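You operate a simulated robot arm through the tools that you are given. There is no shell and no other tool. Be economical: measure what you need, move in short steps, check, and stop when the job is done.

The job below is to be done with a simulated two-armed robot. You get a single attempt, and the scene is never put back.

JOB
Rinse the grey sieve, put it away and drain the trough.
Fine: dunk it in the trough till no grit is left; it goes in the green drawer, closed again; pull the plug, let the trough run dry and leave the plug up; green sieve, jug, tap and teal handle stay. Where these are worked on the way, their far stop is far enough and under half their travel is too little: green drawer.
Where things are to end (x, y in the base frame): grey sieve within 0.06 m of [0.6, 0.01].

Only the result counts: the job must be done as asked and must still hold three seconds after the hand-in. Knocking over, shifting, dropping, spilling or breaking anything else fails it.

ROBOT AND FRAMES
Two 7-joint arms with three-finger grippers on one trunk, on a base that drives. Base frame: it is fixed to the floor where the robot stands at the start and does not move with it; the origin is under the middle of the robot, x ahead of it, y to its left, z up. Units: m, degrees, N and s.
The left shoulder is at the start at [0.03, 0.124, 1.033], the right one opposite. With the tool pointing down near the work surface each hand reaches from about 0.1 to 0.78 m from the robot's upright axis, wherever it stands, measured 20 degrees to its own side. Places, roughly: blue tap handle over the trough [0.8, 0.5, 1.1]; drawer [0.7, 0, 0.7]; green drawer [0.6, 0, 0.7]; steel trough [0.7, 0.5, 0.8]; teal valve handle over the trough [0.8, 0.3, 1.1]; trough plug on a rod [0.5, 0.7, 0.8]. Payload 2.2 kg a hand.
Tool frame (each hand has its own): the origin (TCP) lies between the finger pads and is the grasp point; the fingertips stand 0.028 m ahead of it; z points along the fingers, y is the line along which they close. The gripper opens to 0.102 m. The gripper's body begins 0.071 m behind the TCP.
Orientation is that of the tool frame in the base frame, as a unit quaternion [x, y, z, w]. With the fingers straight down and closing along the base's y, the tool's x points along the base's -x, its y along +y and its z along -z.

CONTROLS
- The arms move only by the tool play_rows. It takes "left_series", "right_series" or both (then of equal length, played together; a hand with none holds still); each is a list of rows, each an object of numbers (a shift or turn left out is 0, a gripper value left out holds the last): "ax", "ay", "az": the turn, a rotation vector about the base's x, y, z in degrees; "x", "y", "z": the shift along the base's x, y, z in m; "fingers": the closure in counts, from 0 (fully open) to 255 (shut). In form: [{"ax": .., "ay": .., "az": .., "x": .., "y": .., "z": .., "fingers": ..}, ...]. A call has 1 to 10 rows; each row is the pose to reach, as a shift and turn from the pose commanded when the call began. Each row takes 0.2 s and may step no farther than 0.05 m and 8.6 degrees from the row before; otherwise, or with a gripper value out of range, the whole call is refused. A pose out of reach is approached as far as the arm can. The call stops where the force on the tool passes 40 N (or 10 N more than at its start, if that is more) or the arm is blocked; 0.2 s more then pass. The fingers move at their own pace and stop on an object; they squeeze with about 41 N. The grip force told is the motor's: it shows also when the fingers shut on nothing. Time passes only in rows, and 0.2 s behind the last, so rows that repeat a pose let the fingers close. The reply holds the time, the measured pose of the TCP, the force on the tool along the base axes, the opening and the grip force, in the units named above and with some noise, with the torque about the TCP (base axes, N m) and any sound that the robot's microphone picked up.
- Cameras (640 x 400 px; columns grow to the right, rows downward): "scene" is now at [0.0236, 0.0194, 1.7279]; the picture's right is [0.34, -0.94, 0.00], its down [-0.87, -0.32, -0.37] and it looks along [0.35, 0.13, -0.93] (base axes); focal length 288 px, centre (320, 200). "left" rides on the left gripper at [0.072, 0.038, -0.086] in its tool frame; the picture's right is [-0.46, 0.89, 0.00], its down [-0.60, -0.32, -0.73] and it looks along [-0.65, -0.34, 0.68] (tool axes); focal length 256 px, centre (320, 200). "right" rides on the right gripper at [0.069, 0.044, -0.086] in its tool frame; the picture's right is [-0.53, 0.85, 0.00], its down [-0.58, -0.36, -0.73] and it looks along [-0.62, -0.39, 0.68] (tool axes); focal length 256 px, centre (320, 200). There is no depth. A picture from a camera that has moved, and an enlarged one, comes with that camera's place and axes in the base frame and with its lens.
- snapshot(camera): a new picture of that camera. It takes no simulated time.
- raise_lower(by): slides the trunk up (or, below 0, down) by that many m; the arms and the scene camera ride with it, the base frame stays. It gives what a move gives, with no picture.
- roll_base(legs): drives the robot by 1 to 6 legs, each [ahead, left, turn to the left] in m, m and degrees, along the robot's own axes; the way and the turn of a leg run together, so that a leg with both is an arc; at most 1.5 m and 180 degrees a leg. The arms and the cameras ride along, it lands a little off, and it stops where it bumps. It gives what a move gives.
- turn_head(pan, tilt): turns the head with the scene camera to pan (to the left, within 143 degrees either way) and tilt (down, from -29 to 69), counted from straight ahead of the robot. It gives what a move gives.
- close_up(camera, box): a new picture of the part [left, top, right, bottom] of that camera's present view, enlarged. It takes no simulated time.
- hand_in(): hands the job in; it is judged then, once.

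Work in short steps. Places have to be worked out from the pictures, the camera data and where the tool is seen: move nearer, look again, correct. Check each grasp and each placing, and mend what went wrong. You have 120 turns and 88 pictures in all, those below and enlarged ones among them. Open the grippers and draw the arms clear of the work before you hand the job in, unless the task says otherwise.

The tools are called after ">>>" as name(argument=value, ...) on one line, values as JSON. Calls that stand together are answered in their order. play_rows: Moves the arms, as the interface text tells. Its arguments: {"type":"object","properties":{"left_series":{"type":"array","items":{"type":"object","properties":{"ax":{"type":"number"},"ay":{"type":"number"},"az":{"type":"number"},"x":{"type":"number"},"y":{"type":"number"},"z":{"type":"number"},"fingers":{"type":"number"}}}},"right_series":{"type":"array","items":{"type":"object","properties":{"ax":{"type":"number"},"ay":{"type":"number"},"az":{"type":"number"},"x":{"type":"number"},"y":{"type":"number"},"z":{"type":"number"},"fingers":{"type":"number"}}}}},"required":[]} The other tools are called the same way: raise_lower (by) slides the trunk up or down; roll_base (legs) drives the base; turn_head (pan, tilt) turns the head that bears the scene camera; snapshot (camera) takes a picture; close_up (camera, box) takes an enlarged picture of a part of a camera's view; hand_in () hands the job in.

At the start:

```text
time: 0.0
left_tcp_pos: [0.2966, 0.4425, 1.1841]
left_tool_rot: [0.0, 1.0, -0.001, 0.0]
left_ft_force: [-0.2, -0.5, 1.1]
left_ft_torque: [0.0, 0.0, 0.02]
left_grip_width: 0.1019
left_finger_force: 0.1
right_tcp_pos: [0.3392, 0.0472, 1.1977]
right_tool_rot: [-0.001, 1.0, 0.001, 0.0]
right_ft_force: [-0.8, 0.4, 0.6]
right_ft_torque: [0.03, 0.01, -0.02]
right_grip_width: 0.1019
right_finger_force: 0.1
trunk travel left (down, up): [-0.275, 0.265]
robot x, y, heading: [0.0018, 0.0007, -0.0]
head pan, tilt: [20.0, 68.0]
```

scene: 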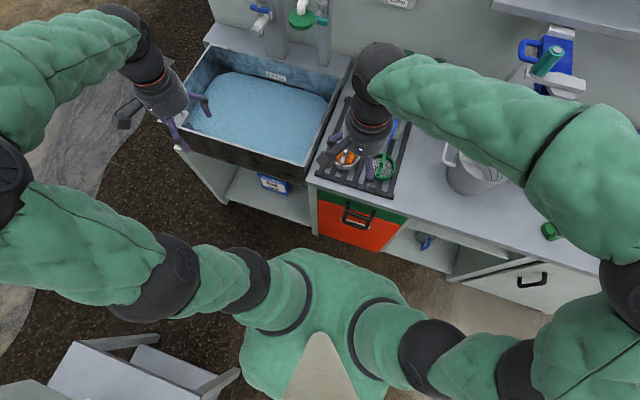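
right: 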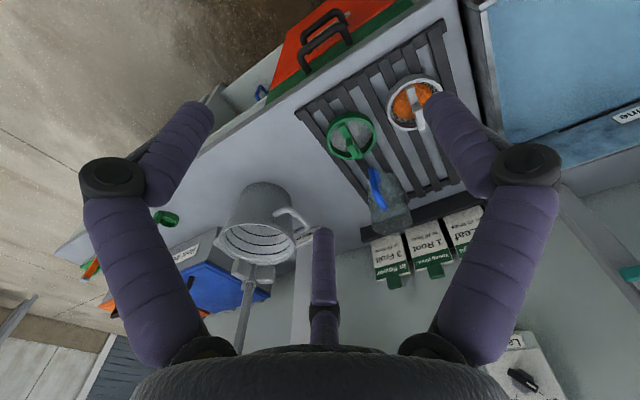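
left: 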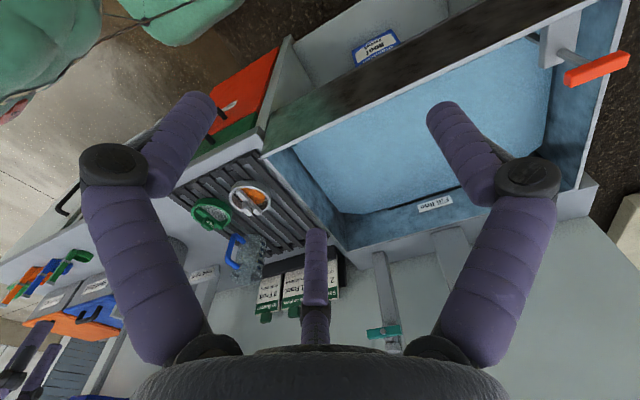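

The grey sieve (orange grit) stands on a dark rack next to the green sieve and jug; the drawers are below. I look closer.

>>> close_up(camera="right", box=[260, 0, 500, 250])

>>> close_up(camera="scene", box=[180, 0, 440, 260])

>>> close_up(camera="left", box=[160, 0, 640, 300])

```text
1.60 times, centred on (380, 125) of right
camera zoom: at [0.2699, 0.09, 1.2832], right [0.53, 0.85, 0.0], down [0.58, -0.36, 0.73], along [0.62, -0.39, -0.68], focal length 410 px, centre (224, 320)
```

zoom: 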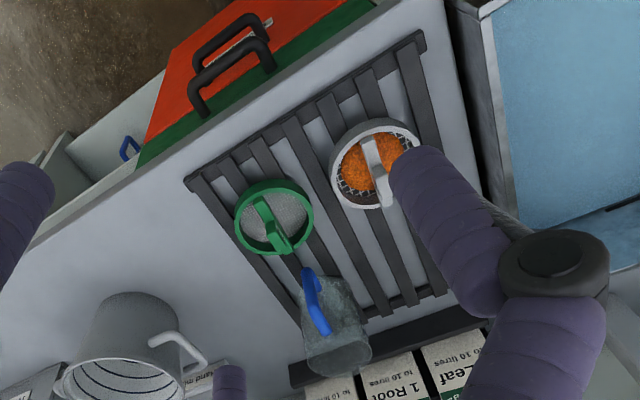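

```text
1.54 times, centred on (310, 130) of scene
camera zoom: at [0.0236, 0.0194, 1.7279], right [0.34, -0.94, 0.0], down [-0.87, -0.32, -0.37], along [0.35, 0.13, -0.93], focal length 444 px, centre (335, 308)
```

zoom: 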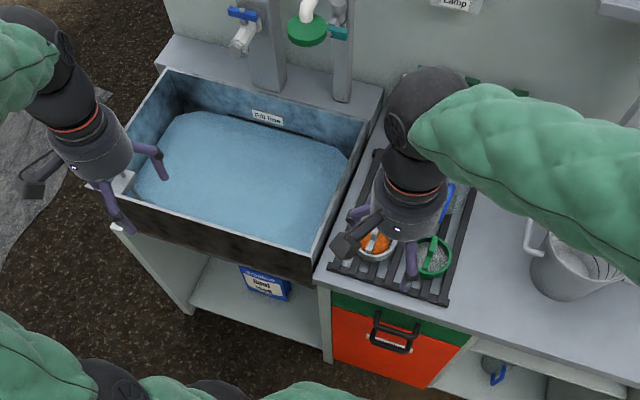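

```text
1.33 times, centred on (400, 150) of left
camera zoom: at [0.2231, 0.4813, 1.2716], right [0.46, 0.89, 0.0], down [0.6, -0.32, 0.73], along [0.65, -0.34, -0.68], focal length 341 px, centre (213, 267)
```

zoom: 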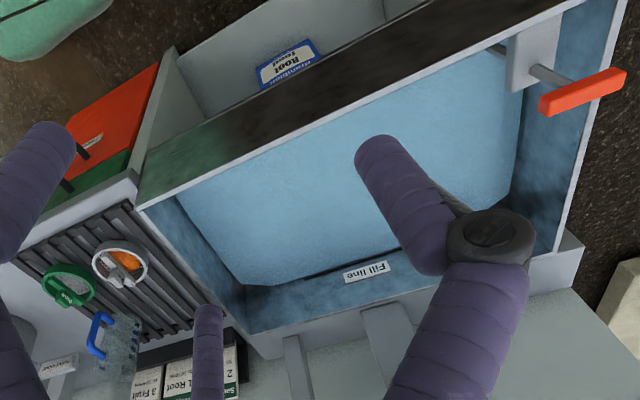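

I estimate the sieve at about [0.546, 0.117, 0.84]. I move the right hand aside and look with the head at the drawer fronts.

>>> play_rows(right_series=[{"y": -0.05}, {"y": -0.1}, {"y": -0.15}, {"y": -0.2, "x": -0.03}, {"y": -0.25, "x": -0.06}, {"y": -0.3, "x": -0.09}])

>>> turn_head(pan=5, tilt=55)

>>> snapshot(camera="scene")

>>> snapshot(camera="right")

```text
refused: row 4 steps farther than a row can; nothing moved
```

```text
time: 0.8
left_tcp_pos: [0.2954, 0.4446, 1.1842]
left_tool_rot: [0.001, 1.0, 0.0, 0.0]
left_ft_force: [-0.4, -0.2, -0.8]
left_ft_torque: [0.01, 0.01, -0.02]
left_grip_width: 0.1018
left_finger_force: 0.0
right_tcp_pos: [0.3384, 0.0469, 1.1974]
right_tool_rot: [0.0, 1.0, 0.0, 0.0]
right_ft_force: [0.5, 0.1, -0.4]
right_ft_torque: [-0.03, -0.02, 0.0]
right_grip_width: 0.1021
right_finger_force: 0.0
trunk travel left (down, up): [-0.275, 0.265]
robot x, y, heading: [-0.0006, -0.0003, 0.2]
head pan, tilt: [5.0, 55.0]
```

```text
81 pictures are left
camera scene: at [0.0419, 0.0063, 1.7426], right [0.09, -1.0, 0.0], down [-0.82, -0.07, -0.57], along [0.57, 0.05, -0.82], focal length 288 px, centre (320, 200)
```

scene: 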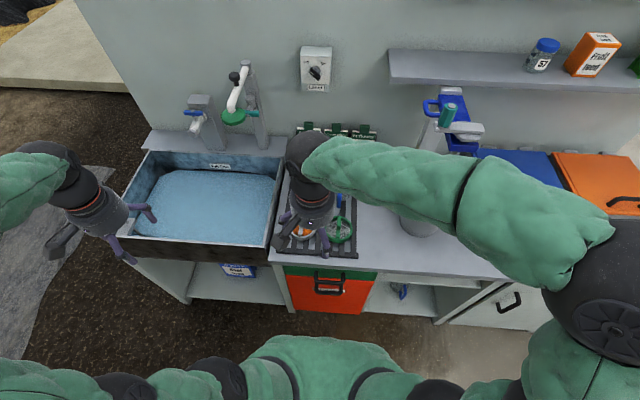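

```text
80 pictures are left
camera right: at [0.2699, 0.09, 1.2832], right [0.53, 0.85, 0.0], down [0.58, -0.36, 0.73], along [0.62, -0.39, -0.68], focal length 256 px, centre (320, 200)
```

right: 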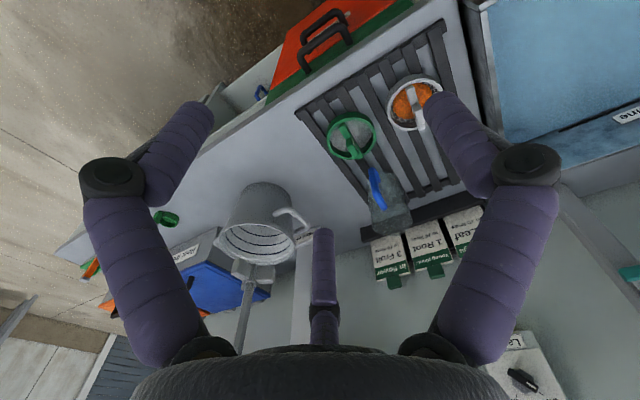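

I move the right arm back in smaller steps and view the drawer front.

>>> play_rows(right_series=[{"y": -0.04}, {"y": -0.08}, {"y": -0.12, "x": -0.02}, {"y": -0.16, "x": -0.04}, {"y": -0.2, "x": -0.06}, {"y": -0.24, "x": -0.08}, {"y": -0.28, "x": -0.1}, {"y": -0.3, "x": -0.12}])

>>> close_up(camera="scene", box=[240, 140, 440, 340])

>>> close_up(camera="scene", box=[80, 60, 300, 280])

```text
time: 2.6
left_tcp_pos: [0.2951, 0.4433, 1.184]
left_tool_rot: [0.0, 1.0, 0.001, 0.0]
left_ft_force: [0.6, -0.2, -0.8]
left_ft_torque: [0.02, 0.01, 0.0]
left_grip_width: 0.102
left_finger_force: 0.0
right_tcp_pos: [0.218, -0.2558, 1.1977]
right_tool_rot: [-0.001, 1.0, -0.001, -0.001]
right_ft_force: [0.2, -0.1, -0.3]
right_ft_torque: [0.01, -0.04, -0.01]
right_grip_width: 0.1018
right_finger_force: 0.1
trunk travel left (down, up): [-0.275, 0.265]
robot x, y, heading: [0.0009, 0.0017, 0.3]
head pan, tilt: [5.0, 55.0]
```

```text
2.00 times, centred on (340, 240) of scene
camera zoom: at [0.0409, 0.0062, 1.7426], right [0.09, -1.0, 0.0], down [-0.82, -0.07, -0.57], along [0.57, 0.05, -0.82], focal length 576 px, centre (280, 120)
```

zoom: 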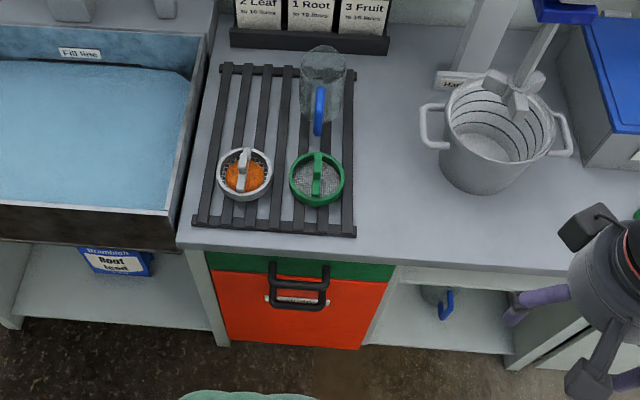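

```text
1.82 times, centred on (190, 170) of scene
camera zoom: at [0.0409, 0.0062, 1.7426], right [0.09, -1.0, 0.0], down [-0.82, -0.07, -0.57], along [0.57, 0.05, -0.82], focal length 524 px, centre (556, 254)
```

zoom: 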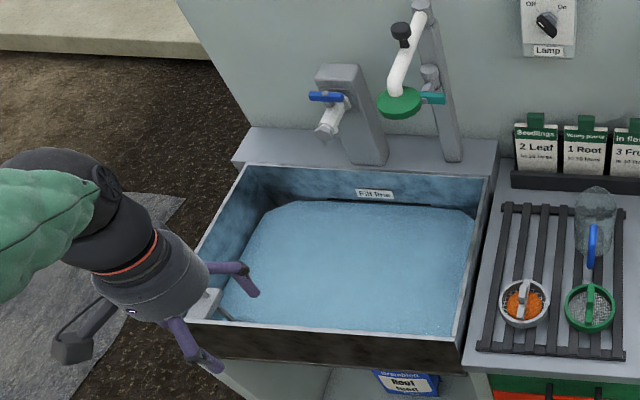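

The green drawer is the upper, narrow front with its own black bar handle. I move the left hand nearer to the grey sieve to see its handle.

>>> play_rows(left_series=[{"x": 0.018, "y": -0.034, "z": -0.018}, {"x": 0.036, "y": -0.068, "z": -0.036}, {"x": 0.054, "y": -0.102, "z": -0.054}, {"x": 0.072, "y": -0.136, "z": -0.072}, {"x": 0.09, "y": -0.17, "z": -0.09}, {"x": 0.108, "y": -0.204, "z": -0.108}, {"x": 0.126, "y": -0.238, "z": -0.126}])

>>> snapshot(camera="left")

>>> close_up(camera="scene", box=[270, 180, 370, 260])

```text
time: 4.2
left_tcp_pos: [0.4229, 0.2074, 1.0571]
left_tool_rot: [-0.001, 1.0, 0.0, 0.0]
left_ft_force: [0.3, -0.2, 0.0]
left_ft_torque: [-0.02, 0.04, 0.0]
left_grip_width: 0.1023
left_finger_force: 0.1
right_tcp_pos: [0.222, -0.2556, 1.1978]
right_tool_rot: [0.0, 1.0, 0.0, -0.001]
right_ft_force: [0.6, 0.0, -1.1]
right_ft_torque: [0.04, 0.02, -0.01]
right_grip_width: 0.1021
right_finger_force: 0.1
trunk travel left (down, up): [-0.275, 0.265]
robot x, y, heading: [-0.0018, 0.0005, 0.1]
head pan, tilt: [5.0, 55.0]
```

```text
77 pictures are left
camera left: at [0.3492, 0.2443, 1.1445], right [0.46, 0.89, 0.0], down [0.6, -0.32, 0.73], along [0.65, -0.34, -0.68], focal length 256 px, centre (320, 200)
```

left: 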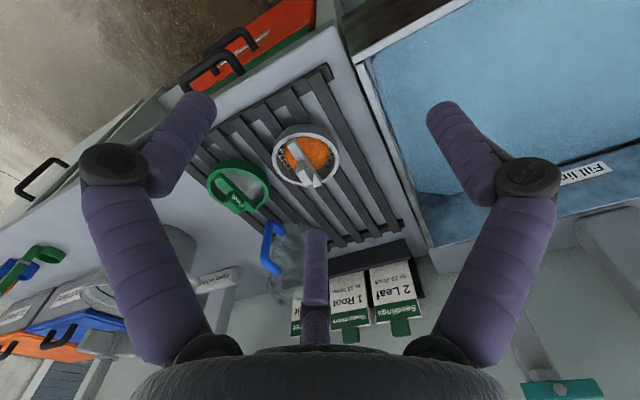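

```text
5.00 times, centred on (320, 220) of scene
camera zoom: at [0.0433, 0.0052, 1.7426], right [0.09, -1.0, 0.0], down [-0.82, -0.07, -0.57], along [0.57, 0.05, -0.82], focal length 1441 px, centre (320, 100)
```

zoom: 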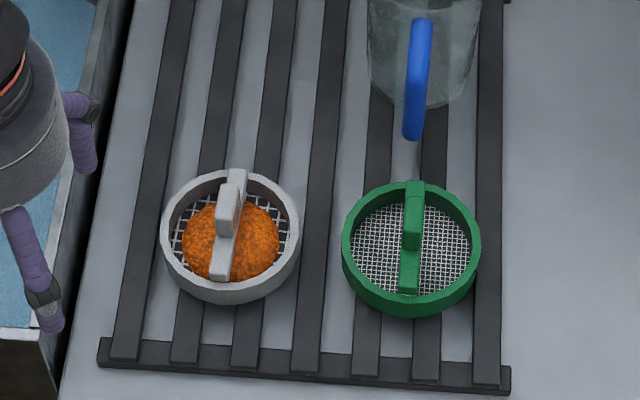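

The sieve has a cross handle along x at about [0.549, 0.111, ~0.855]. I move the left hand above it with partly closed fingers and look again.

>>> play_rows(left_series=[{"x": 0.025, "y": -0.02, "z": -0.02, "fingers": 145}, {"x": 0.05, "y": -0.04, "z": -0.04}, {"x": 0.075, "y": -0.06, "z": -0.06}, {"x": 0.1, "y": -0.08, "z": -0.08}, {"x": 0.125, "y": -0.096, "z": -0.1}, {"x": 0.126, "y": -0.096, "z": -0.12}])

>>> snapshot(camera="left")

>>> close_up(camera="scene", box=[240, 140, 400, 260])

```text
time: 5.6
left_tcp_pos: [0.5482, 0.1077, 0.9394]
left_tool_rot: [0.0, 1.0, 0.0, 0.0]
left_ft_force: [0.0, 0.2, 0.2]
left_ft_torque: [-0.01, -0.01, -0.01]
left_grip_width: 0.0438
left_finger_force: 0.0
right_tcp_pos: [0.2205, -0.2561, 1.1981]
right_tool_rot: [0.0, 1.0, 0.0, -0.001]
right_ft_force: [-0.3, -0.9, -0.1]
right_ft_torque: [-0.05, 0.0, 0.01]
right_grip_width: 0.1022
right_finger_force: 0.1
trunk travel left (down, up): [-0.275, 0.265]
robot x, y, heading: [0.0013, -0.001, 0.2]
head pan, tilt: [5.0, 55.0]
```

```text
75 pictures are left
camera left: at [0.4759, 0.1444, 1.0267], right [0.46, 0.89, 0.0], down [0.6, -0.32, 0.73], along [0.65, -0.34, -0.68], focal length 256 px, centre (320, 200)
```

left: 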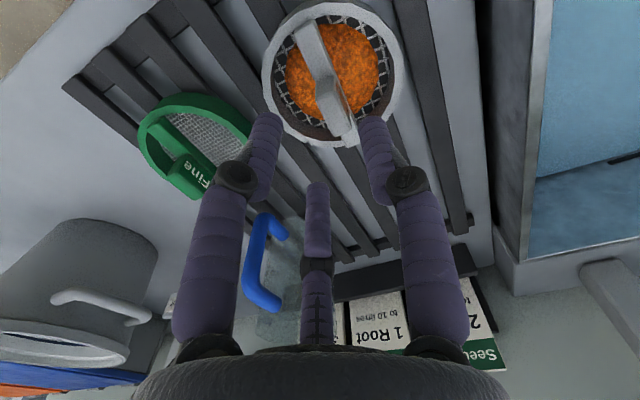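

```text
3.33 times, centred on (320, 200) of scene
camera zoom: at [0.0417, 0.0065, 1.7426], right [0.09, -1.0, 0.0], down [-0.82, -0.07, -0.57], along [0.57, 0.05, -0.82], focal length 961 px, centre (320, 200)
```

zoom: 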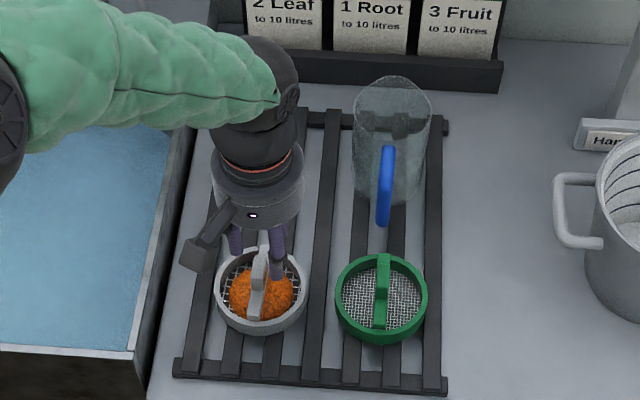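

I centre over the bar ([0.541, 0.115]) and descend to z≈0.862.

>>> play_rows(left_series=[{"x": -0.007, "y": 0.007}, {"x": -0.007, "y": 0.007, "z": -0.025}, {"x": -0.007, "y": 0.007, "z": -0.05}, {"x": -0.007, "y": 0.007, "z": -0.065}, {"x": -0.007, "y": 0.007, "z": -0.076}])

>>> snapshot(camera="left")

>>> close_up(camera="scene", box=[270, 160, 370, 240])

```text
time: 6.8
left_tcp_pos: [0.5441, 0.1175, 0.8703]
left_tool_rot: [-0.003, 1.0, 0.001, 0.005]
left_ft_force: [-7.0, -0.9, 21.9]
left_ft_torque: [0.12, 0.62, 0.03]
left_grip_width: 0.0462
left_finger_force: 1.5
right_tcp_pos: [0.2197, -0.2545, 1.1966]
right_tool_rot: [0.0, 1.0, 0.0, 0.0]
right_ft_force: [0.5, 0.4, 0.0]
right_ft_torque: [-0.01, 0.02, -0.01]
right_grip_width: 0.1021
right_finger_force: 0.1
trunk travel left (down, up): [-0.275, 0.265]
robot x, y, heading: [0.0006, -0.0033, 0.0]
head pan, tilt: [5.0, 55.0]
stopped in row 5 (left hand): the force on the tool passed its limit at 50 N (the readings are from after the stop); the commanded pose is now the measured one
```

```text
73 pictures are left
camera left: at [0.4704, 0.1547, 0.9572], right [0.46, 0.89, 0.01], down [0.6, -0.32, 0.74], along [0.66, -0.34, -0.68], focal length 256 px, centre (320, 200)
```

left: 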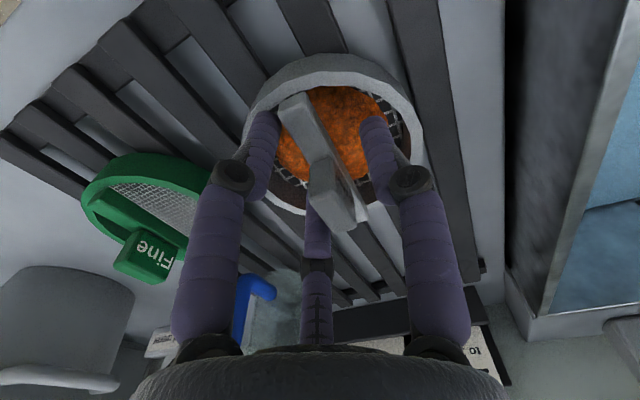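

```text
5.00 times, centred on (320, 200) of scene
camera zoom: at [0.0411, 0.0058, 1.7428], right [0.09, -1.0, 0.0], down [-0.82, -0.07, -0.57], along [0.57, 0.05, -0.82], focal length 1441 px, centre (320, 200)
```

zoom: 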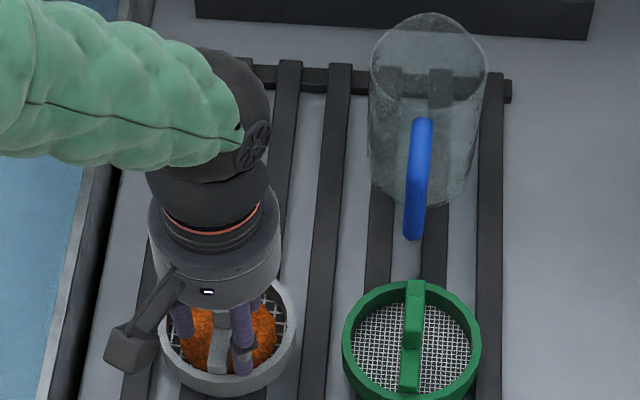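

The fingertips touch the bottom, straddling the bar. I back off 4 mm and close.

>>> play_rows(left_series=[{"z": 0.006}, {"z": 0.006, "fingers": 255}, {"z": 0.006}, {"z": 0.006}, {"z": 0.006}])

>>> snapshot(camera="left")

```text
time: 8.0
left_tcp_pos: [0.5418, 0.1168, 0.8737]
left_tool_rot: [-0.001, 1.0, 0.0, 0.003]
left_ft_force: [0.5, -0.6, -0.2]
left_ft_torque: [-0.01, -0.02, 0.03]
left_grip_width: 0.0218
left_finger_force: 41.2
right_tcp_pos: [0.2207, -0.255, 1.1982]
right_tool_rot: [0.0, 1.0, 0.0, 0.0]
right_ft_force: [0.5, -0.1, -0.2]
right_ft_torque: [-0.01, 0.0, -0.01]
right_grip_width: 0.1019
right_finger_force: 0.0
trunk travel left (down, up): [-0.275, 0.265]
robot x, y, heading: [0.004, 0.0027, -0.4]
head pan, tilt: [5.0, 55.0]
```

```text
71 pictures are left
camera left: at [0.4692, 0.1539, 0.961], right [0.46, 0.89, 0.0], down [0.6, -0.32, 0.74], along [0.65, -0.34, -0.68], focal length 256 px, centre (320, 200)
```

left: 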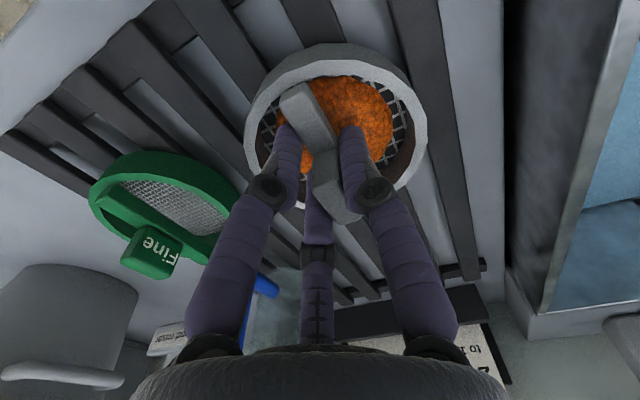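

Gripped (22 mm). Trough rim I estimate at z≈0.855, x 0.45–0.86, y 0.24–0.74. I lift straight up.

>>> play_rows(left_series=[{"z": 0.01}, {"z": 0.03}, {"z": 0.055}, {"z": 0.08}, {"z": 0.1}, {"z": 0.11}])

>>> snapshot(camera="left")

```text
time: 9.4
left_tcp_pos: [0.5431, 0.1185, 0.9854]
left_tool_rot: [0.0, 1.0, 0.0, 0.003]
left_ft_force: [-0.7, -0.6, 0.3]
left_ft_torque: [0.01, -0.01, -0.03]
left_grip_width: 0.0216
left_finger_force: 40.6
right_tcp_pos: [0.2193, -0.2547, 1.1979]
right_tool_rot: [0.0, 1.0, 0.0, 0.001]
right_ft_force: [0.4, -0.5, 0.4]
right_ft_torque: [0.0, -0.02, 0.01]
right_grip_width: 0.1018
right_finger_force: 0.1
trunk travel left (down, up): [-0.275, 0.265]
robot x, y, heading: [0.001, -0.0018, -0.0]
head pan, tilt: [5.0, 55.0]
```

```text
70 pictures are left
camera left: at [0.4708, 0.1548, 1.0732], right [0.46, 0.89, 0.0], down [0.6, -0.32, 0.74], along [0.65, -0.34, -0.68], focal length 256 px, centre (320, 200)
```

left: 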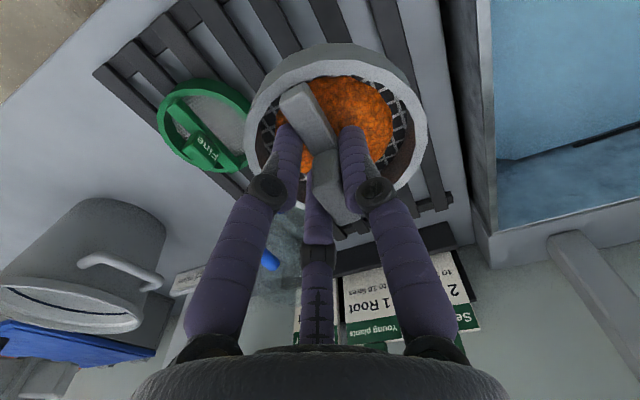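

The sieve is held. I carry it level over the trough.

>>> play_rows(left_series=[{"x": 0.005, "y": 0.025}, {"x": 0.012, "y": 0.065}, {"x": 0.02, "y": 0.105}, {"x": 0.028, "y": 0.145}, {"x": 0.036, "y": 0.185}, {"x": 0.044, "y": 0.225}, {"x": 0.052, "y": 0.265}, {"x": 0.06, "y": 0.3}])

>>> snapshot(camera="scene")

>>> snapshot(camera="left")

```text
time: 11.2
left_tcp_pos: [0.6066, 0.4183, 0.9824]
left_tool_rot: [-0.002, 1.0, 0.0, 0.003]
left_ft_force: [0.1, -0.1, -0.5]
left_ft_torque: [-0.01, 0.0, 0.02]
left_grip_width: 0.0216
left_finger_force: 41.1
right_tcp_pos: [0.2209, -0.2551, 1.1995]
right_tool_rot: [0.0, 1.0, 0.0, 0.0]
right_ft_force: [0.2, 0.0, 0.7]
right_ft_torque: [-0.03, -0.01, 0.0]
right_grip_width: 0.1023
right_finger_force: 0.1
trunk travel left (down, up): [-0.275, 0.265]
robot x, y, heading: [0.0018, -0.0024, -0.2]
head pan, tilt: [5.0, 55.0]
```

```text
69 pictures are left
camera scene: at [0.0427, 0.007, 1.7426], right [0.09, -1.0, 0.0], down [-0.82, -0.07, -0.57], along [0.57, 0.05, -0.82], focal length 288 px, centre (320, 200)
```

scene: 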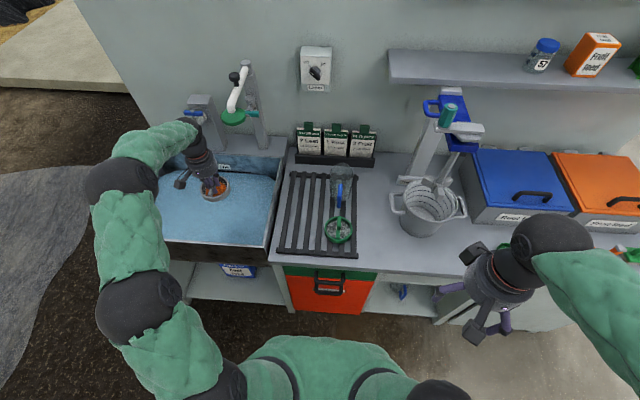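

```text
68 pictures are left
camera left: at [0.5326, 0.4555, 1.0688], right [0.46, 0.89, 0.0], down [0.6, -0.32, 0.74], along [0.65, -0.34, -0.68], focal length 256 px, centre (320, 200)
```

left: 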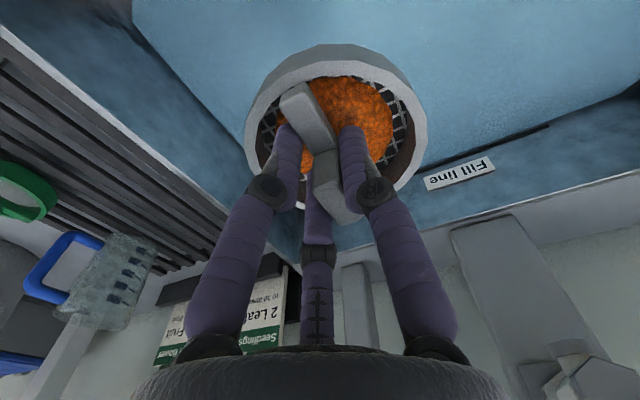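

The sieve is over the water; the surface I judge at z≈0.77. I lower gently until the ring is under.

>>> play_rows(left_series=[{"z": -0.03}, {"z": -0.06}, {"z": -0.09}, {"z": -0.12}, {"z": -0.14}, {"z": -0.16}, {"z": -0.18}, {"z": -0.19}, {"z": -0.2}])

>>> snapshot(camera="left")

```text
time: 13.2
left_tcp_pos: [0.6038, 0.4166, 0.7833]
left_tool_rot: [-0.001, 1.0, 0.0, 0.003]
left_ft_force: [-0.2, -0.4, -1.2]
left_ft_torque: [0.01, 0.0, 0.02]
left_grip_width: 0.0214
left_finger_force: 41.6
right_tcp_pos: [0.2209, -0.2554, 1.1977]
right_tool_rot: [0.0, 1.0, -0.001, 0.0]
right_ft_force: [0.9, -0.7, 0.1]
right_ft_torque: [-0.01, 0.02, 0.0]
right_grip_width: 0.1021
right_finger_force: 0.0
trunk travel left (down, up): [-0.275, 0.265]
robot x, y, heading: [0.0044, 0.0033, -0.2]
head pan, tilt: [5.0, 55.0]
```

```text
67 pictures are left
camera left: at [0.5301, 0.455, 0.8705], right [0.46, 0.89, 0.0], down [0.6, -0.32, 0.74], along [0.65, -0.34, -0.68], focal length 256 px, centre (320, 200)
```

left: 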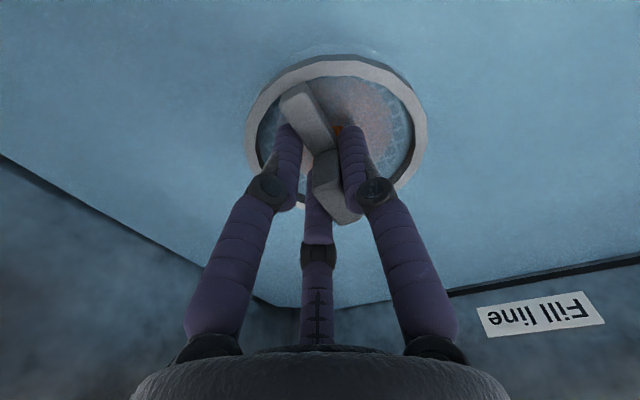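

The rim is almost at the surface. I go 2.5 cm deeper and swish gently.

>>> play_rows(left_series=[{"z": -0.015}, {"z": -0.025}, {"z": -0.025, "x": 0.02}, {"z": -0.025, "x": -0.01}, {"z": -0.025, "x": -0.02}, {"z": -0.025, "x": 0.01}, {"z": -0.01, "x": 0.0}, {"z": -0.025}, {"z": -0.01}, {"z": -0.025}])

>>> snapshot(camera="left")

```text
time: 15.4
left_tcp_pos: [0.6054, 0.4192, 0.7577]
left_tool_rot: [-0.002, 1.0, 0.0, 0.004]
left_ft_force: [-0.2, 0.0, -0.3]
left_ft_torque: [-0.01, 0.06, -0.02]
left_grip_width: 0.0218
left_finger_force: 40.4
right_tcp_pos: [0.2213, -0.2557, 1.1972]
right_tool_rot: [0.0, 1.0, 0.0, -0.002]
right_ft_force: [-0.1, 0.2, -0.4]
right_ft_torque: [-0.04, 0.04, 0.01]
right_grip_width: 0.1019
right_finger_force: 0.0
trunk travel left (down, up): [-0.275, 0.265]
robot x, y, heading: [0.0012, 0.0014, 0.0]
head pan, tilt: [5.0, 55.0]
```

```text
66 pictures are left
camera left: at [0.5322, 0.4552, 0.8456], right [0.46, 0.89, 0.0], down [0.6, -0.32, 0.74], along [0.65, -0.34, -0.68], focal length 256 px, centre (320, 200)
```

left: 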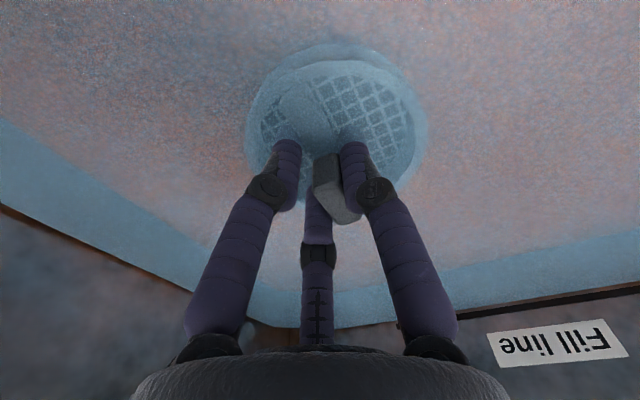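

The mesh looks clean. I lift the sieve just out of the water, let it drip, and check.

>>> play_rows(left_series=[{"z": 0.02}, {"z": 0.04}, {"z": 0.06}, {"z": 0.08}, {"z": 0.1}, {"z": 0.12}, {"z": 0.12}, {"z": 0.12}, {"z": 0.12}])

>>> snapshot(camera="left")

```text
time: 17.4
left_tcp_pos: [0.6022, 0.4151, 0.8811]
left_tool_rot: [0.0, 1.0, 0.0, 0.004]
left_ft_force: [-0.3, -1.8, -0.8]
left_ft_torque: [-0.02, -0.02, 0.01]
left_grip_width: 0.0217
left_finger_force: 41.1
right_tcp_pos: [0.22, -0.2542, 1.1971]
right_tool_rot: [0.0, 1.0, 0.0, 0.0]
right_ft_force: [0.0, -1.0, 0.0]
right_ft_torque: [-0.02, 0.01, -0.03]
right_grip_width: 0.1019
right_finger_force: 0.1
trunk travel left (down, up): [-0.275, 0.265]
robot x, y, heading: [-0.001, -0.0018, 0.1]
head pan, tilt: [5.0, 55.0]
```

```text
65 pictures are left
camera left: at [0.5284, 0.4525, 0.9676], right [0.46, 0.89, 0.0], down [0.6, -0.32, 0.74], along [0.65, -0.34, -0.68], focal length 256 px, centre (320, 200)
```

left: 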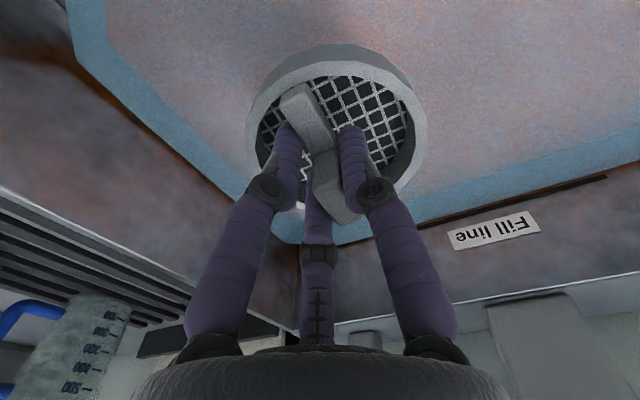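

Clean. Now the drawer: I look closely at its handle while the sieve drips over the trough.

>>> turn_head(pan=0, tilt=66)

>>> close_up(camera="scene", box=[250, 140, 370, 240])

>>> snapshot(camera="right")

```text
time: 18.1
left_tcp_pos: [0.6024, 0.415, 0.8813]
left_tool_rot: [-0.001, 1.0, 0.0, 0.004]
left_ft_force: [-0.4, -0.3, -1.1]
left_ft_torque: [0.0, 0.02, -0.01]
left_grip_width: 0.0217
left_finger_force: 41.3
right_tcp_pos: [0.2207, -0.2542, 1.1975]
right_tool_rot: [0.0, 1.0, 0.0, 0.001]
right_ft_force: [0.4, 0.4, 0.6]
right_ft_torque: [0.01, 0.0, 0.02]
right_grip_width: 0.1017
right_finger_force: 0.0
trunk travel left (down, up): [-0.275, 0.265]
robot x, y, heading: [-0.0032, 0.0005, 0.3]
head pan, tilt: [0.0, 66.0]
```

```text
4.00 times, centred on (310, 190) of scene
camera zoom: at [0.0298, -0.0001, 1.73], right [0.0, -1.0, 0.0], down [-0.91, 0.0, -0.41], along [0.41, 0.0, -0.91], focal length 1153 px, centre (360, 240)
```

zoom: 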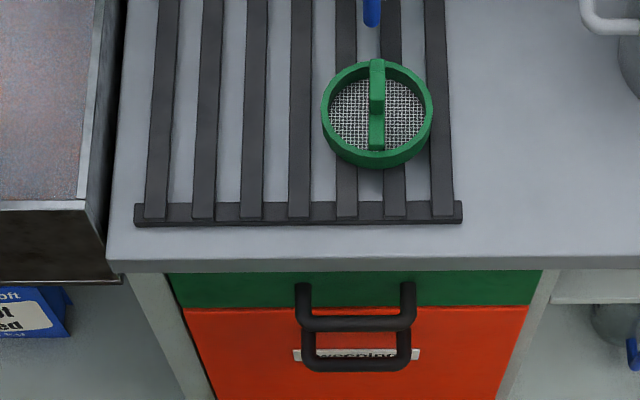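

```text
63 pictures are left
camera right: at [0.1512, -0.2112, 1.284], right [0.53, 0.85, 0.0], down [0.58, -0.36, 0.73], along [0.62, -0.39, -0.68], focal length 256 px, centre (320, 200)
```

right: 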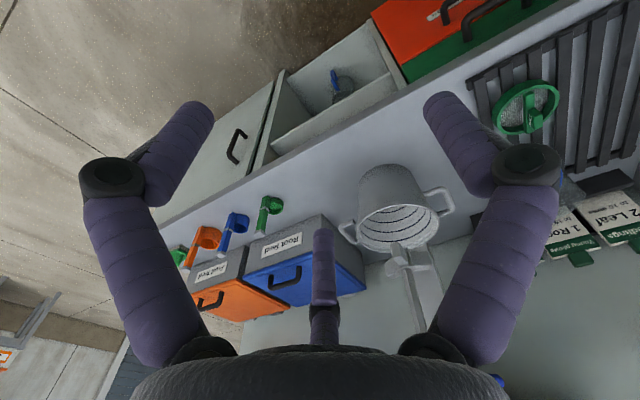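

The green handle is a U-bar, about y 0±0.05, bar x≈0.385, z≈0.763, with a ~28 mm gap to the front at x≈0.42. I plan to hook it with closed fingers pointing down; I bring the right hand above.

>>> play_rows(right_series=[{"x": 0.019, "y": 0.028, "z": -0.027, "fingers": 255}, {"x": 0.038, "y": 0.056, "z": -0.054}, {"x": 0.057, "y": 0.084, "z": -0.081}, {"x": 0.076, "y": 0.112, "z": -0.108}, {"x": 0.095, "y": 0.14, "z": -0.135}, {"x": 0.114, "y": 0.168, "z": -0.162}, {"x": 0.133, "y": 0.196, "z": -0.189}, {"x": 0.152, "y": 0.224, "z": -0.216}, {"x": 0.171, "y": 0.25, "z": -0.24}])

>>> snapshot(camera="right")

>>> close_up(camera="scene", box=[250, 140, 370, 240])

```text
time: 20.1
left_tcp_pos: [0.6021, 0.4159, 0.8788]
left_tool_rot: [-0.001, 1.0, -0.001, 0.004]
left_ft_force: [1.1, 0.1, -0.9]
left_ft_torque: [-0.02, 0.04, 0.0]
left_grip_width: 0.0216
left_finger_force: 41.3
right_tcp_pos: [0.3944, -0.0085, 0.9587]
right_tool_rot: [0.0, 1.0, 0.0, -0.001]
right_ft_force: [-0.8, -0.5, 0.6]
right_ft_torque: [0.02, 0.04, 0.01]
right_grip_width: 0.0021
right_finger_force: 31.4
trunk travel left (down, up): [-0.275, 0.265]
robot x, y, heading: [0.0008, -0.0013, 0.0]
head pan, tilt: [0.0, 66.0]
```

```text
62 pictures are left
camera right: at [0.3249, 0.0363, 1.0439], right [0.53, 0.85, 0.0], down [0.58, -0.36, 0.73], along [0.62, -0.39, -0.68], focal length 256 px, centre (320, 200)
```

right: 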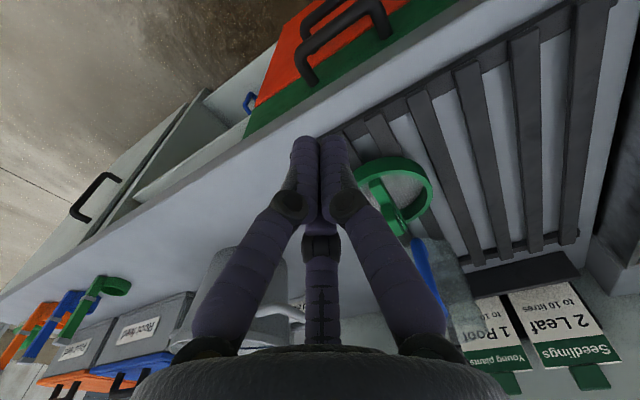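

```text
4.00 times, centred on (310, 190) of scene
camera zoom: at [0.0311, 0.001, 1.7299], right [0.0, -1.0, 0.0], down [-0.91, 0.0, -0.41], along [0.41, 0.0, -0.91], focal length 1153 px, centre (360, 240)
```

zoom: 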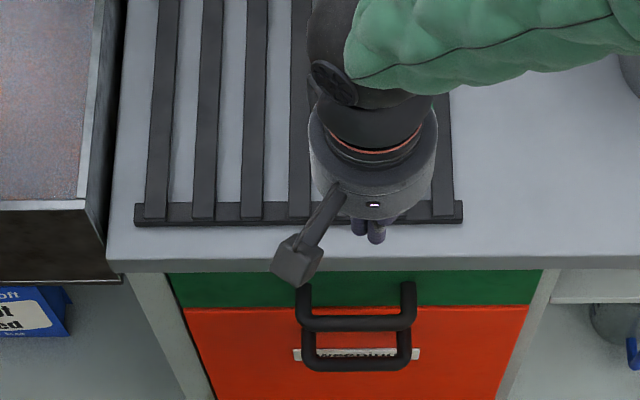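

Triangulated: bar at x≈0.39, z≈0.748; front ≈0.42; gap centre ≈0.408. I descend to z 0.83 there and look again.

>>> play_rows(right_series=[{"x": 0.014, "y": 0.01, "z": -0.03}, {"x": 0.014, "y": 0.01, "z": -0.06}, {"x": 0.014, "y": 0.01, "z": -0.09}, {"x": 0.014, "y": 0.01, "z": -0.11}, {"x": 0.014, "y": 0.01, "z": -0.125}])

>>> snapshot(camera="right")

>>> close_up(camera="scene", box=[270, 150, 370, 230])

```text
time: 21.3
left_tcp_pos: [0.6019, 0.4154, 0.8812]
left_tool_rot: [-0.001, 1.0, 0.0, 0.004]
left_ft_force: [0.2, -1.0, -0.2]
left_ft_torque: [-0.01, 0.0, -0.01]
left_grip_width: 0.0216
left_finger_force: 40.9
right_tcp_pos: [0.4049, 0.0081, 0.8325]
right_tool_rot: [0.0, 1.0, 0.0, 0.0]
right_ft_force: [-0.1, 0.1, 0.7]
right_ft_torque: [-0.02, 0.02, 0.01]
right_grip_width: 0.0021
right_finger_force: 31.9
trunk travel left (down, up): [-0.275, 0.265]
robot x, y, heading: [-0.0006, -0.0042, 0.2]
head pan, tilt: [0.0, 66.0]
```

```text
60 pictures are left
camera right: at [0.3361, 0.0514, 0.9195], right [0.53, 0.85, 0.0], down [0.58, -0.36, 0.73], along [0.62, -0.39, -0.68], focal length 256 px, centre (320, 200)
```

right: 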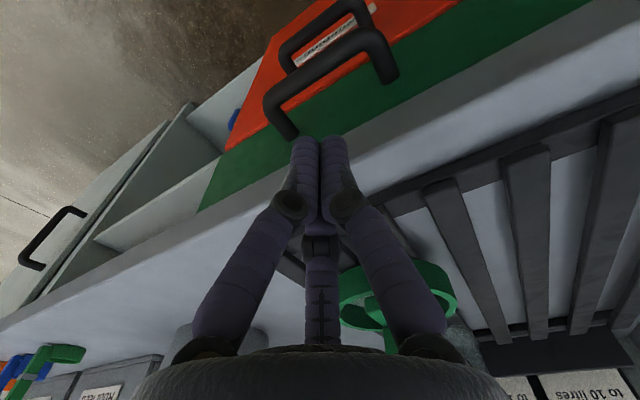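

```text
5.00 times, centred on (320, 190) of scene
camera zoom: at [0.0305, 0.0003, 1.7299], right [0.0, -1.0, 0.0], down [-0.91, 0.0, -0.41], along [0.41, 0.0, -0.91], focal length 1441 px, centre (320, 250)
```

zoom: 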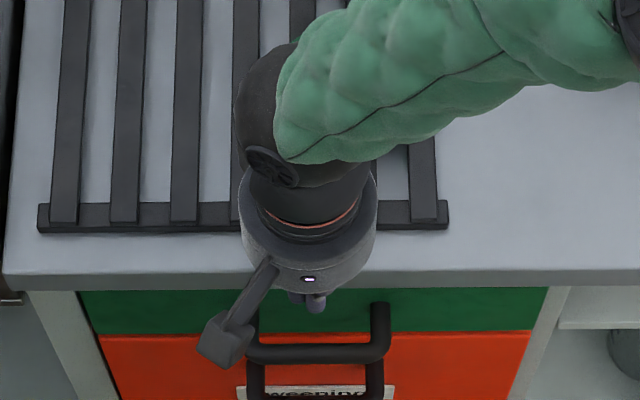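

Gap centre refines to x≈0.409, y≈0.012. I shift 4 mm and descend behind the bar.

>>> play_rows(right_series=[{"x": 0.004, "y": 0.004}, {"x": 0.004, "y": 0.004, "z": -0.02}, {"x": 0.004, "y": 0.004, "z": -0.035}, {"x": 0.004, "y": 0.004, "z": -0.05}, {"x": 0.004, "y": 0.004, "z": -0.06}, {"x": 0.004, "y": 0.004, "z": -0.068}])

>>> close_up(camera="scene", box=[270, 150, 370, 230])

>>> snapshot(camera="right")

```text
time: 22.6
left_tcp_pos: [0.6003, 0.4145, 0.8818]
left_tool_rot: [-0.001, 1.0, 0.0, 0.004]
left_ft_force: [1.7, -0.3, -1.4]
left_ft_torque: [0.02, 0.04, 0.01]
left_grip_width: 0.0218
left_finger_force: 40.6
right_tcp_pos: [0.4074, 0.0083, 0.7743]
right_tool_rot: [-0.001, 1.0, -0.001, -0.001]
right_ft_force: [-13.9, 0.5, 21.0]
right_ft_torque: [-0.11, -0.79, -0.28]
right_grip_width: 0.0021
right_finger_force: 31.9
trunk travel left (down, up): [-0.275, 0.265]
robot x, y, heading: [-0.0006, 0.0003, 0.0]
head pan, tilt: [0.0, 66.0]
stopped in row 6 (right hand): the force on the tool passed its limit at 50 N (the readings are from after the stop); the commanded pose is now the measured one
```

```text
5.00 times, centred on (320, 190) of scene
camera zoom: at [0.0272, 0.0001, 1.7303], right [0.0, -1.0, 0.0], down [-0.91, 0.0, -0.41], along [0.41, 0.0, -0.91], focal length 1441 px, centre (320, 250)
```

zoom: 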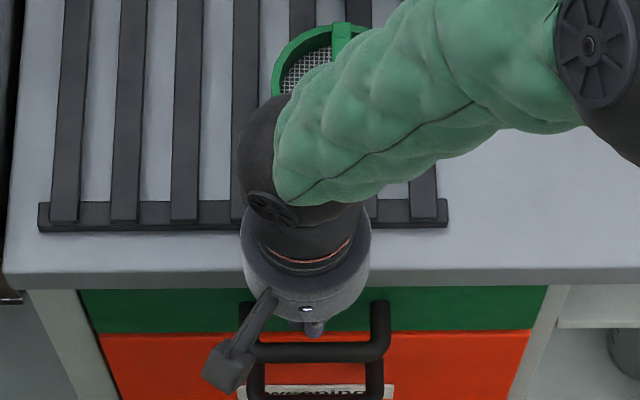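

```text
57 pictures are left
camera right: at [0.3386, 0.053, 0.8611], right [0.53, 0.85, 0.0], down [0.58, -0.36, 0.73], along [0.62, -0.39, -0.68], focal length 256 px, centre (320, 200)
```

right: 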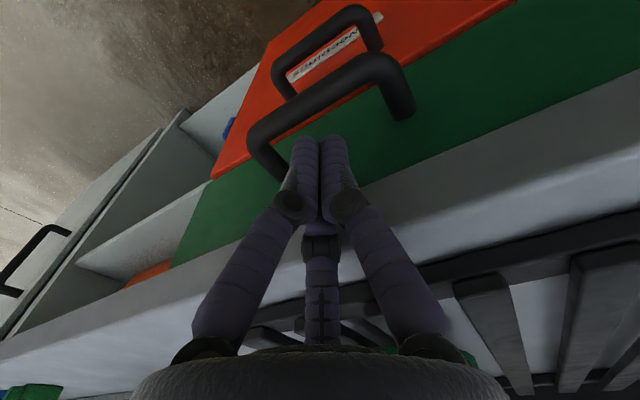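

Contact is likely the finger knuckle on the counter edge (z≈0.815). I back up, tilt the fingertips 12° forward, and descend again.

>>> play_rows(right_series=[{"z": 0.03, "x": -0.003}, {"z": 0.055, "x": -0.003, "ay": -6}, {"z": 0.055, "x": -0.003, "y": 0.004, "ay": -12}, {"z": 0.03, "x": -0.003, "y": 0.004, "ay": -12}, {"z": 0.015, "x": -0.003, "y": 0.004, "ay": -12}, {"z": 0.0, "x": -0.003, "y": 0.004, "ay": -12}, {"z": -0.012, "x": -0.003, "y": 0.004, "ay": -12}])

>>> close_up(camera="scene", box=[270, 150, 370, 230])

>>> snapshot(camera="right")

```text
time: 24.2
left_tcp_pos: [0.6023, 0.4154, 0.8809]
left_tool_rot: [0.0, 1.0, 0.0, 0.004]
left_ft_force: [0.5, -0.1, -1.1]
left_ft_torque: [0.02, 0.0, -0.02]
left_grip_width: 0.0213
left_finger_force: 40.9
right_tcp_pos: [0.4083, 0.0103, 0.7619]
right_tool_rot: [0.0, 0.995, -0.001, 0.103]
right_ft_force: [-0.2, 0.0, 0.2]
right_ft_torque: [0.02, 0.0, -0.03]
right_grip_width: 0.002
right_finger_force: 31.9
trunk travel left (down, up): [-0.275, 0.265]
robot x, y, heading: [-0.0004, 0.0016, -0.2]
head pan, tilt: [0.0, 66.0]
```

```text
5.00 times, centred on (320, 190) of scene
camera zoom: at [0.0297, 0.0, 1.7299], right [0.0, -1.0, 0.0], down [-0.91, 0.0, -0.41], along [0.41, 0.0, -0.91], focal length 1441 px, centre (320, 250)
```

zoom: 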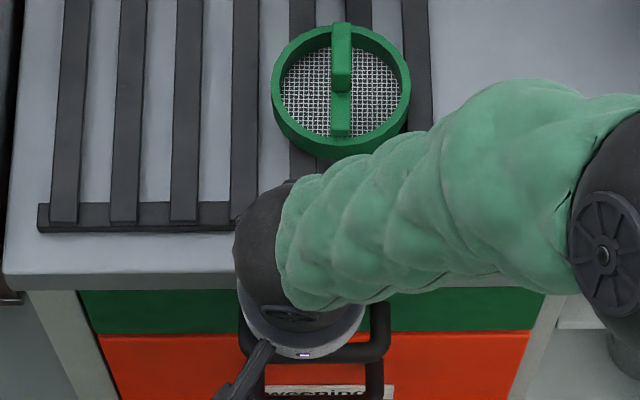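

```text
55 pictures are left
camera right: at [0.3217, 0.0549, 0.8315], right [0.52, 0.85, 0.11], down [0.41, -0.36, 0.84], along [0.75, -0.39, -0.54], focal length 256 px, centre (320, 200)
```

right: 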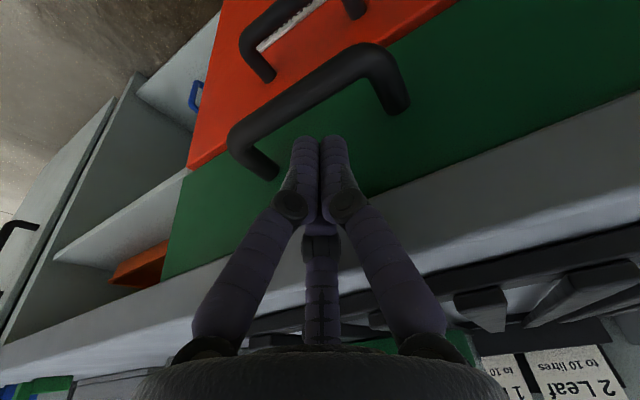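

Re-triangulating with the lower views gives handle z≈0.705, bar x≈0.407, front x≈0.44, gap centre ≈0.427. I tilt to 16°, shift forward above the gap and check.

>>> play_rows(right_series=[{"x": 0.008, "ay": -2}, {"x": 0.016, "ay": -4}, {"x": 0.017, "ay": -4, "z": -0.01}])

>>> snapshot(camera="right")

```text
time: 24.8
left_tcp_pos: [0.5999, 0.4151, 0.8824]
left_tool_rot: [-0.001, 1.0, 0.0, 0.005]
left_ft_force: [0.1, -0.7, -1.3]
left_ft_torque: [0.03, 0.02, 0.02]
left_grip_width: 0.0214
left_finger_force: 41.2
right_tcp_pos: [0.4127, 0.0119, 0.7583]
right_tool_rot: [-0.002, 0.991, -0.003, 0.131]
right_ft_force: [-15.3, 1.5, 15.6]
right_ft_torque: [-0.24, -0.75, -0.09]
right_grip_width: 0.002
right_finger_force: 31.3
trunk travel left (down, up): [-0.275, 0.265]
robot x, y, heading: [0.0031, 0.0036, 0.2]
head pan, tilt: [0.0, 66.0]
stopped in row 3 (right hand): the force on the tool passed its limit at 59 N (the readings are from after the stop); the commanded pose is now the measured one
```

```text
54 pictures are left
camera right: at [0.3232, 0.0556, 0.8235], right [0.51, 0.85, 0.13], down [0.37, -0.36, 0.86], along [0.78, -0.39, -0.5], focal length 256 px, centre (320, 200)
```

right: 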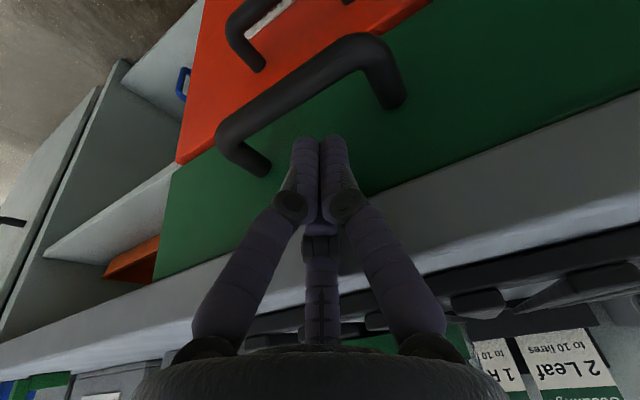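

The knuckle area keeps hitting the counter edge. Hooking from above is tight, so I will grip the bar from the front with fingers horizontal. First I back out and undo the tilt.

>>> play_rows(right_series=[{"z": 0.03, "x": -0.015}, {"z": 0.065, "x": -0.04, "ay": 5}, {"z": 0.09, "x": -0.075, "ay": 10}, {"z": 0.1, "x": -0.11, "ay": 15}, {"z": 0.1, "x": -0.13, "ay": 15, "y": -0.04}])

>>> play_rows(right_series=[{"az": 8.5}, {"az": 17}, {"az": 25.5}, {"az": 34}, {"az": 42.5}, {"az": 51}, {"az": 59.5}, {"az": 68}, {"az": 76.5}, {"az": 85}])

>>> snapshot(camera="scene")

```text
time: 26.0
left_tcp_pos: [0.6015, 0.413, 0.8819]
left_tool_rot: [-0.001, 1.0, 0.0, 0.004]
left_ft_force: [-0.3, 0.1, -0.2]
left_ft_torque: [0.05, -0.01, -0.02]
left_grip_width: 0.0219
left_finger_force: 41.1
right_tcp_pos: [0.2843, -0.0301, 0.8579]
right_tool_rot: [-0.002, 1.0, -0.001, 0.002]
right_ft_force: [0.9, 0.2, -0.2]
right_ft_torque: [0.04, -0.04, -0.04]
right_grip_width: 0.0021
right_finger_force: 31.1
trunk travel left (down, up): [-0.275, 0.265]
robot x, y, heading: [0.0017, -0.0038, 0.0]
head pan, tilt: [0.0, 66.0]
```

```text
time: 28.2
left_tcp_pos: [0.6016, 0.4153, 0.8814]
left_tool_rot: [-0.001, 1.0, 0.0, 0.003]
left_ft_force: [-1.0, 0.1, -0.7]
left_ft_torque: [0.0, 0.02, -0.02]
left_grip_width: 0.0217
left_finger_force: 41.5
right_tcp_pos: [0.2858, -0.03, 0.8579]
right_tool_rot: [-0.678, 0.736, -0.002, 0.003]
right_ft_force: [-0.3, -0.5, -1.1]
right_ft_torque: [0.03, 0.02, -0.03]
right_grip_width: 0.002
right_finger_force: 31.5
trunk travel left (down, up): [-0.275, 0.265]
robot x, y, heading: [0.0023, 0.0026, 0.2]
head pan, tilt: [0.0, 66.0]
```

```text
53 pictures are left
camera scene: at [0.0292, 0.0001, 1.7299], right [0.0, -1.0, 0.0], down [-0.91, 0.0, -0.41], along [0.41, 0.0, -0.91], focal length 288 px, centre (320, 200)
```

scene: 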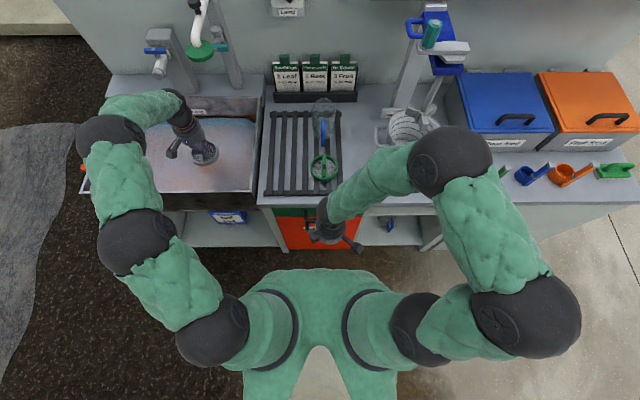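

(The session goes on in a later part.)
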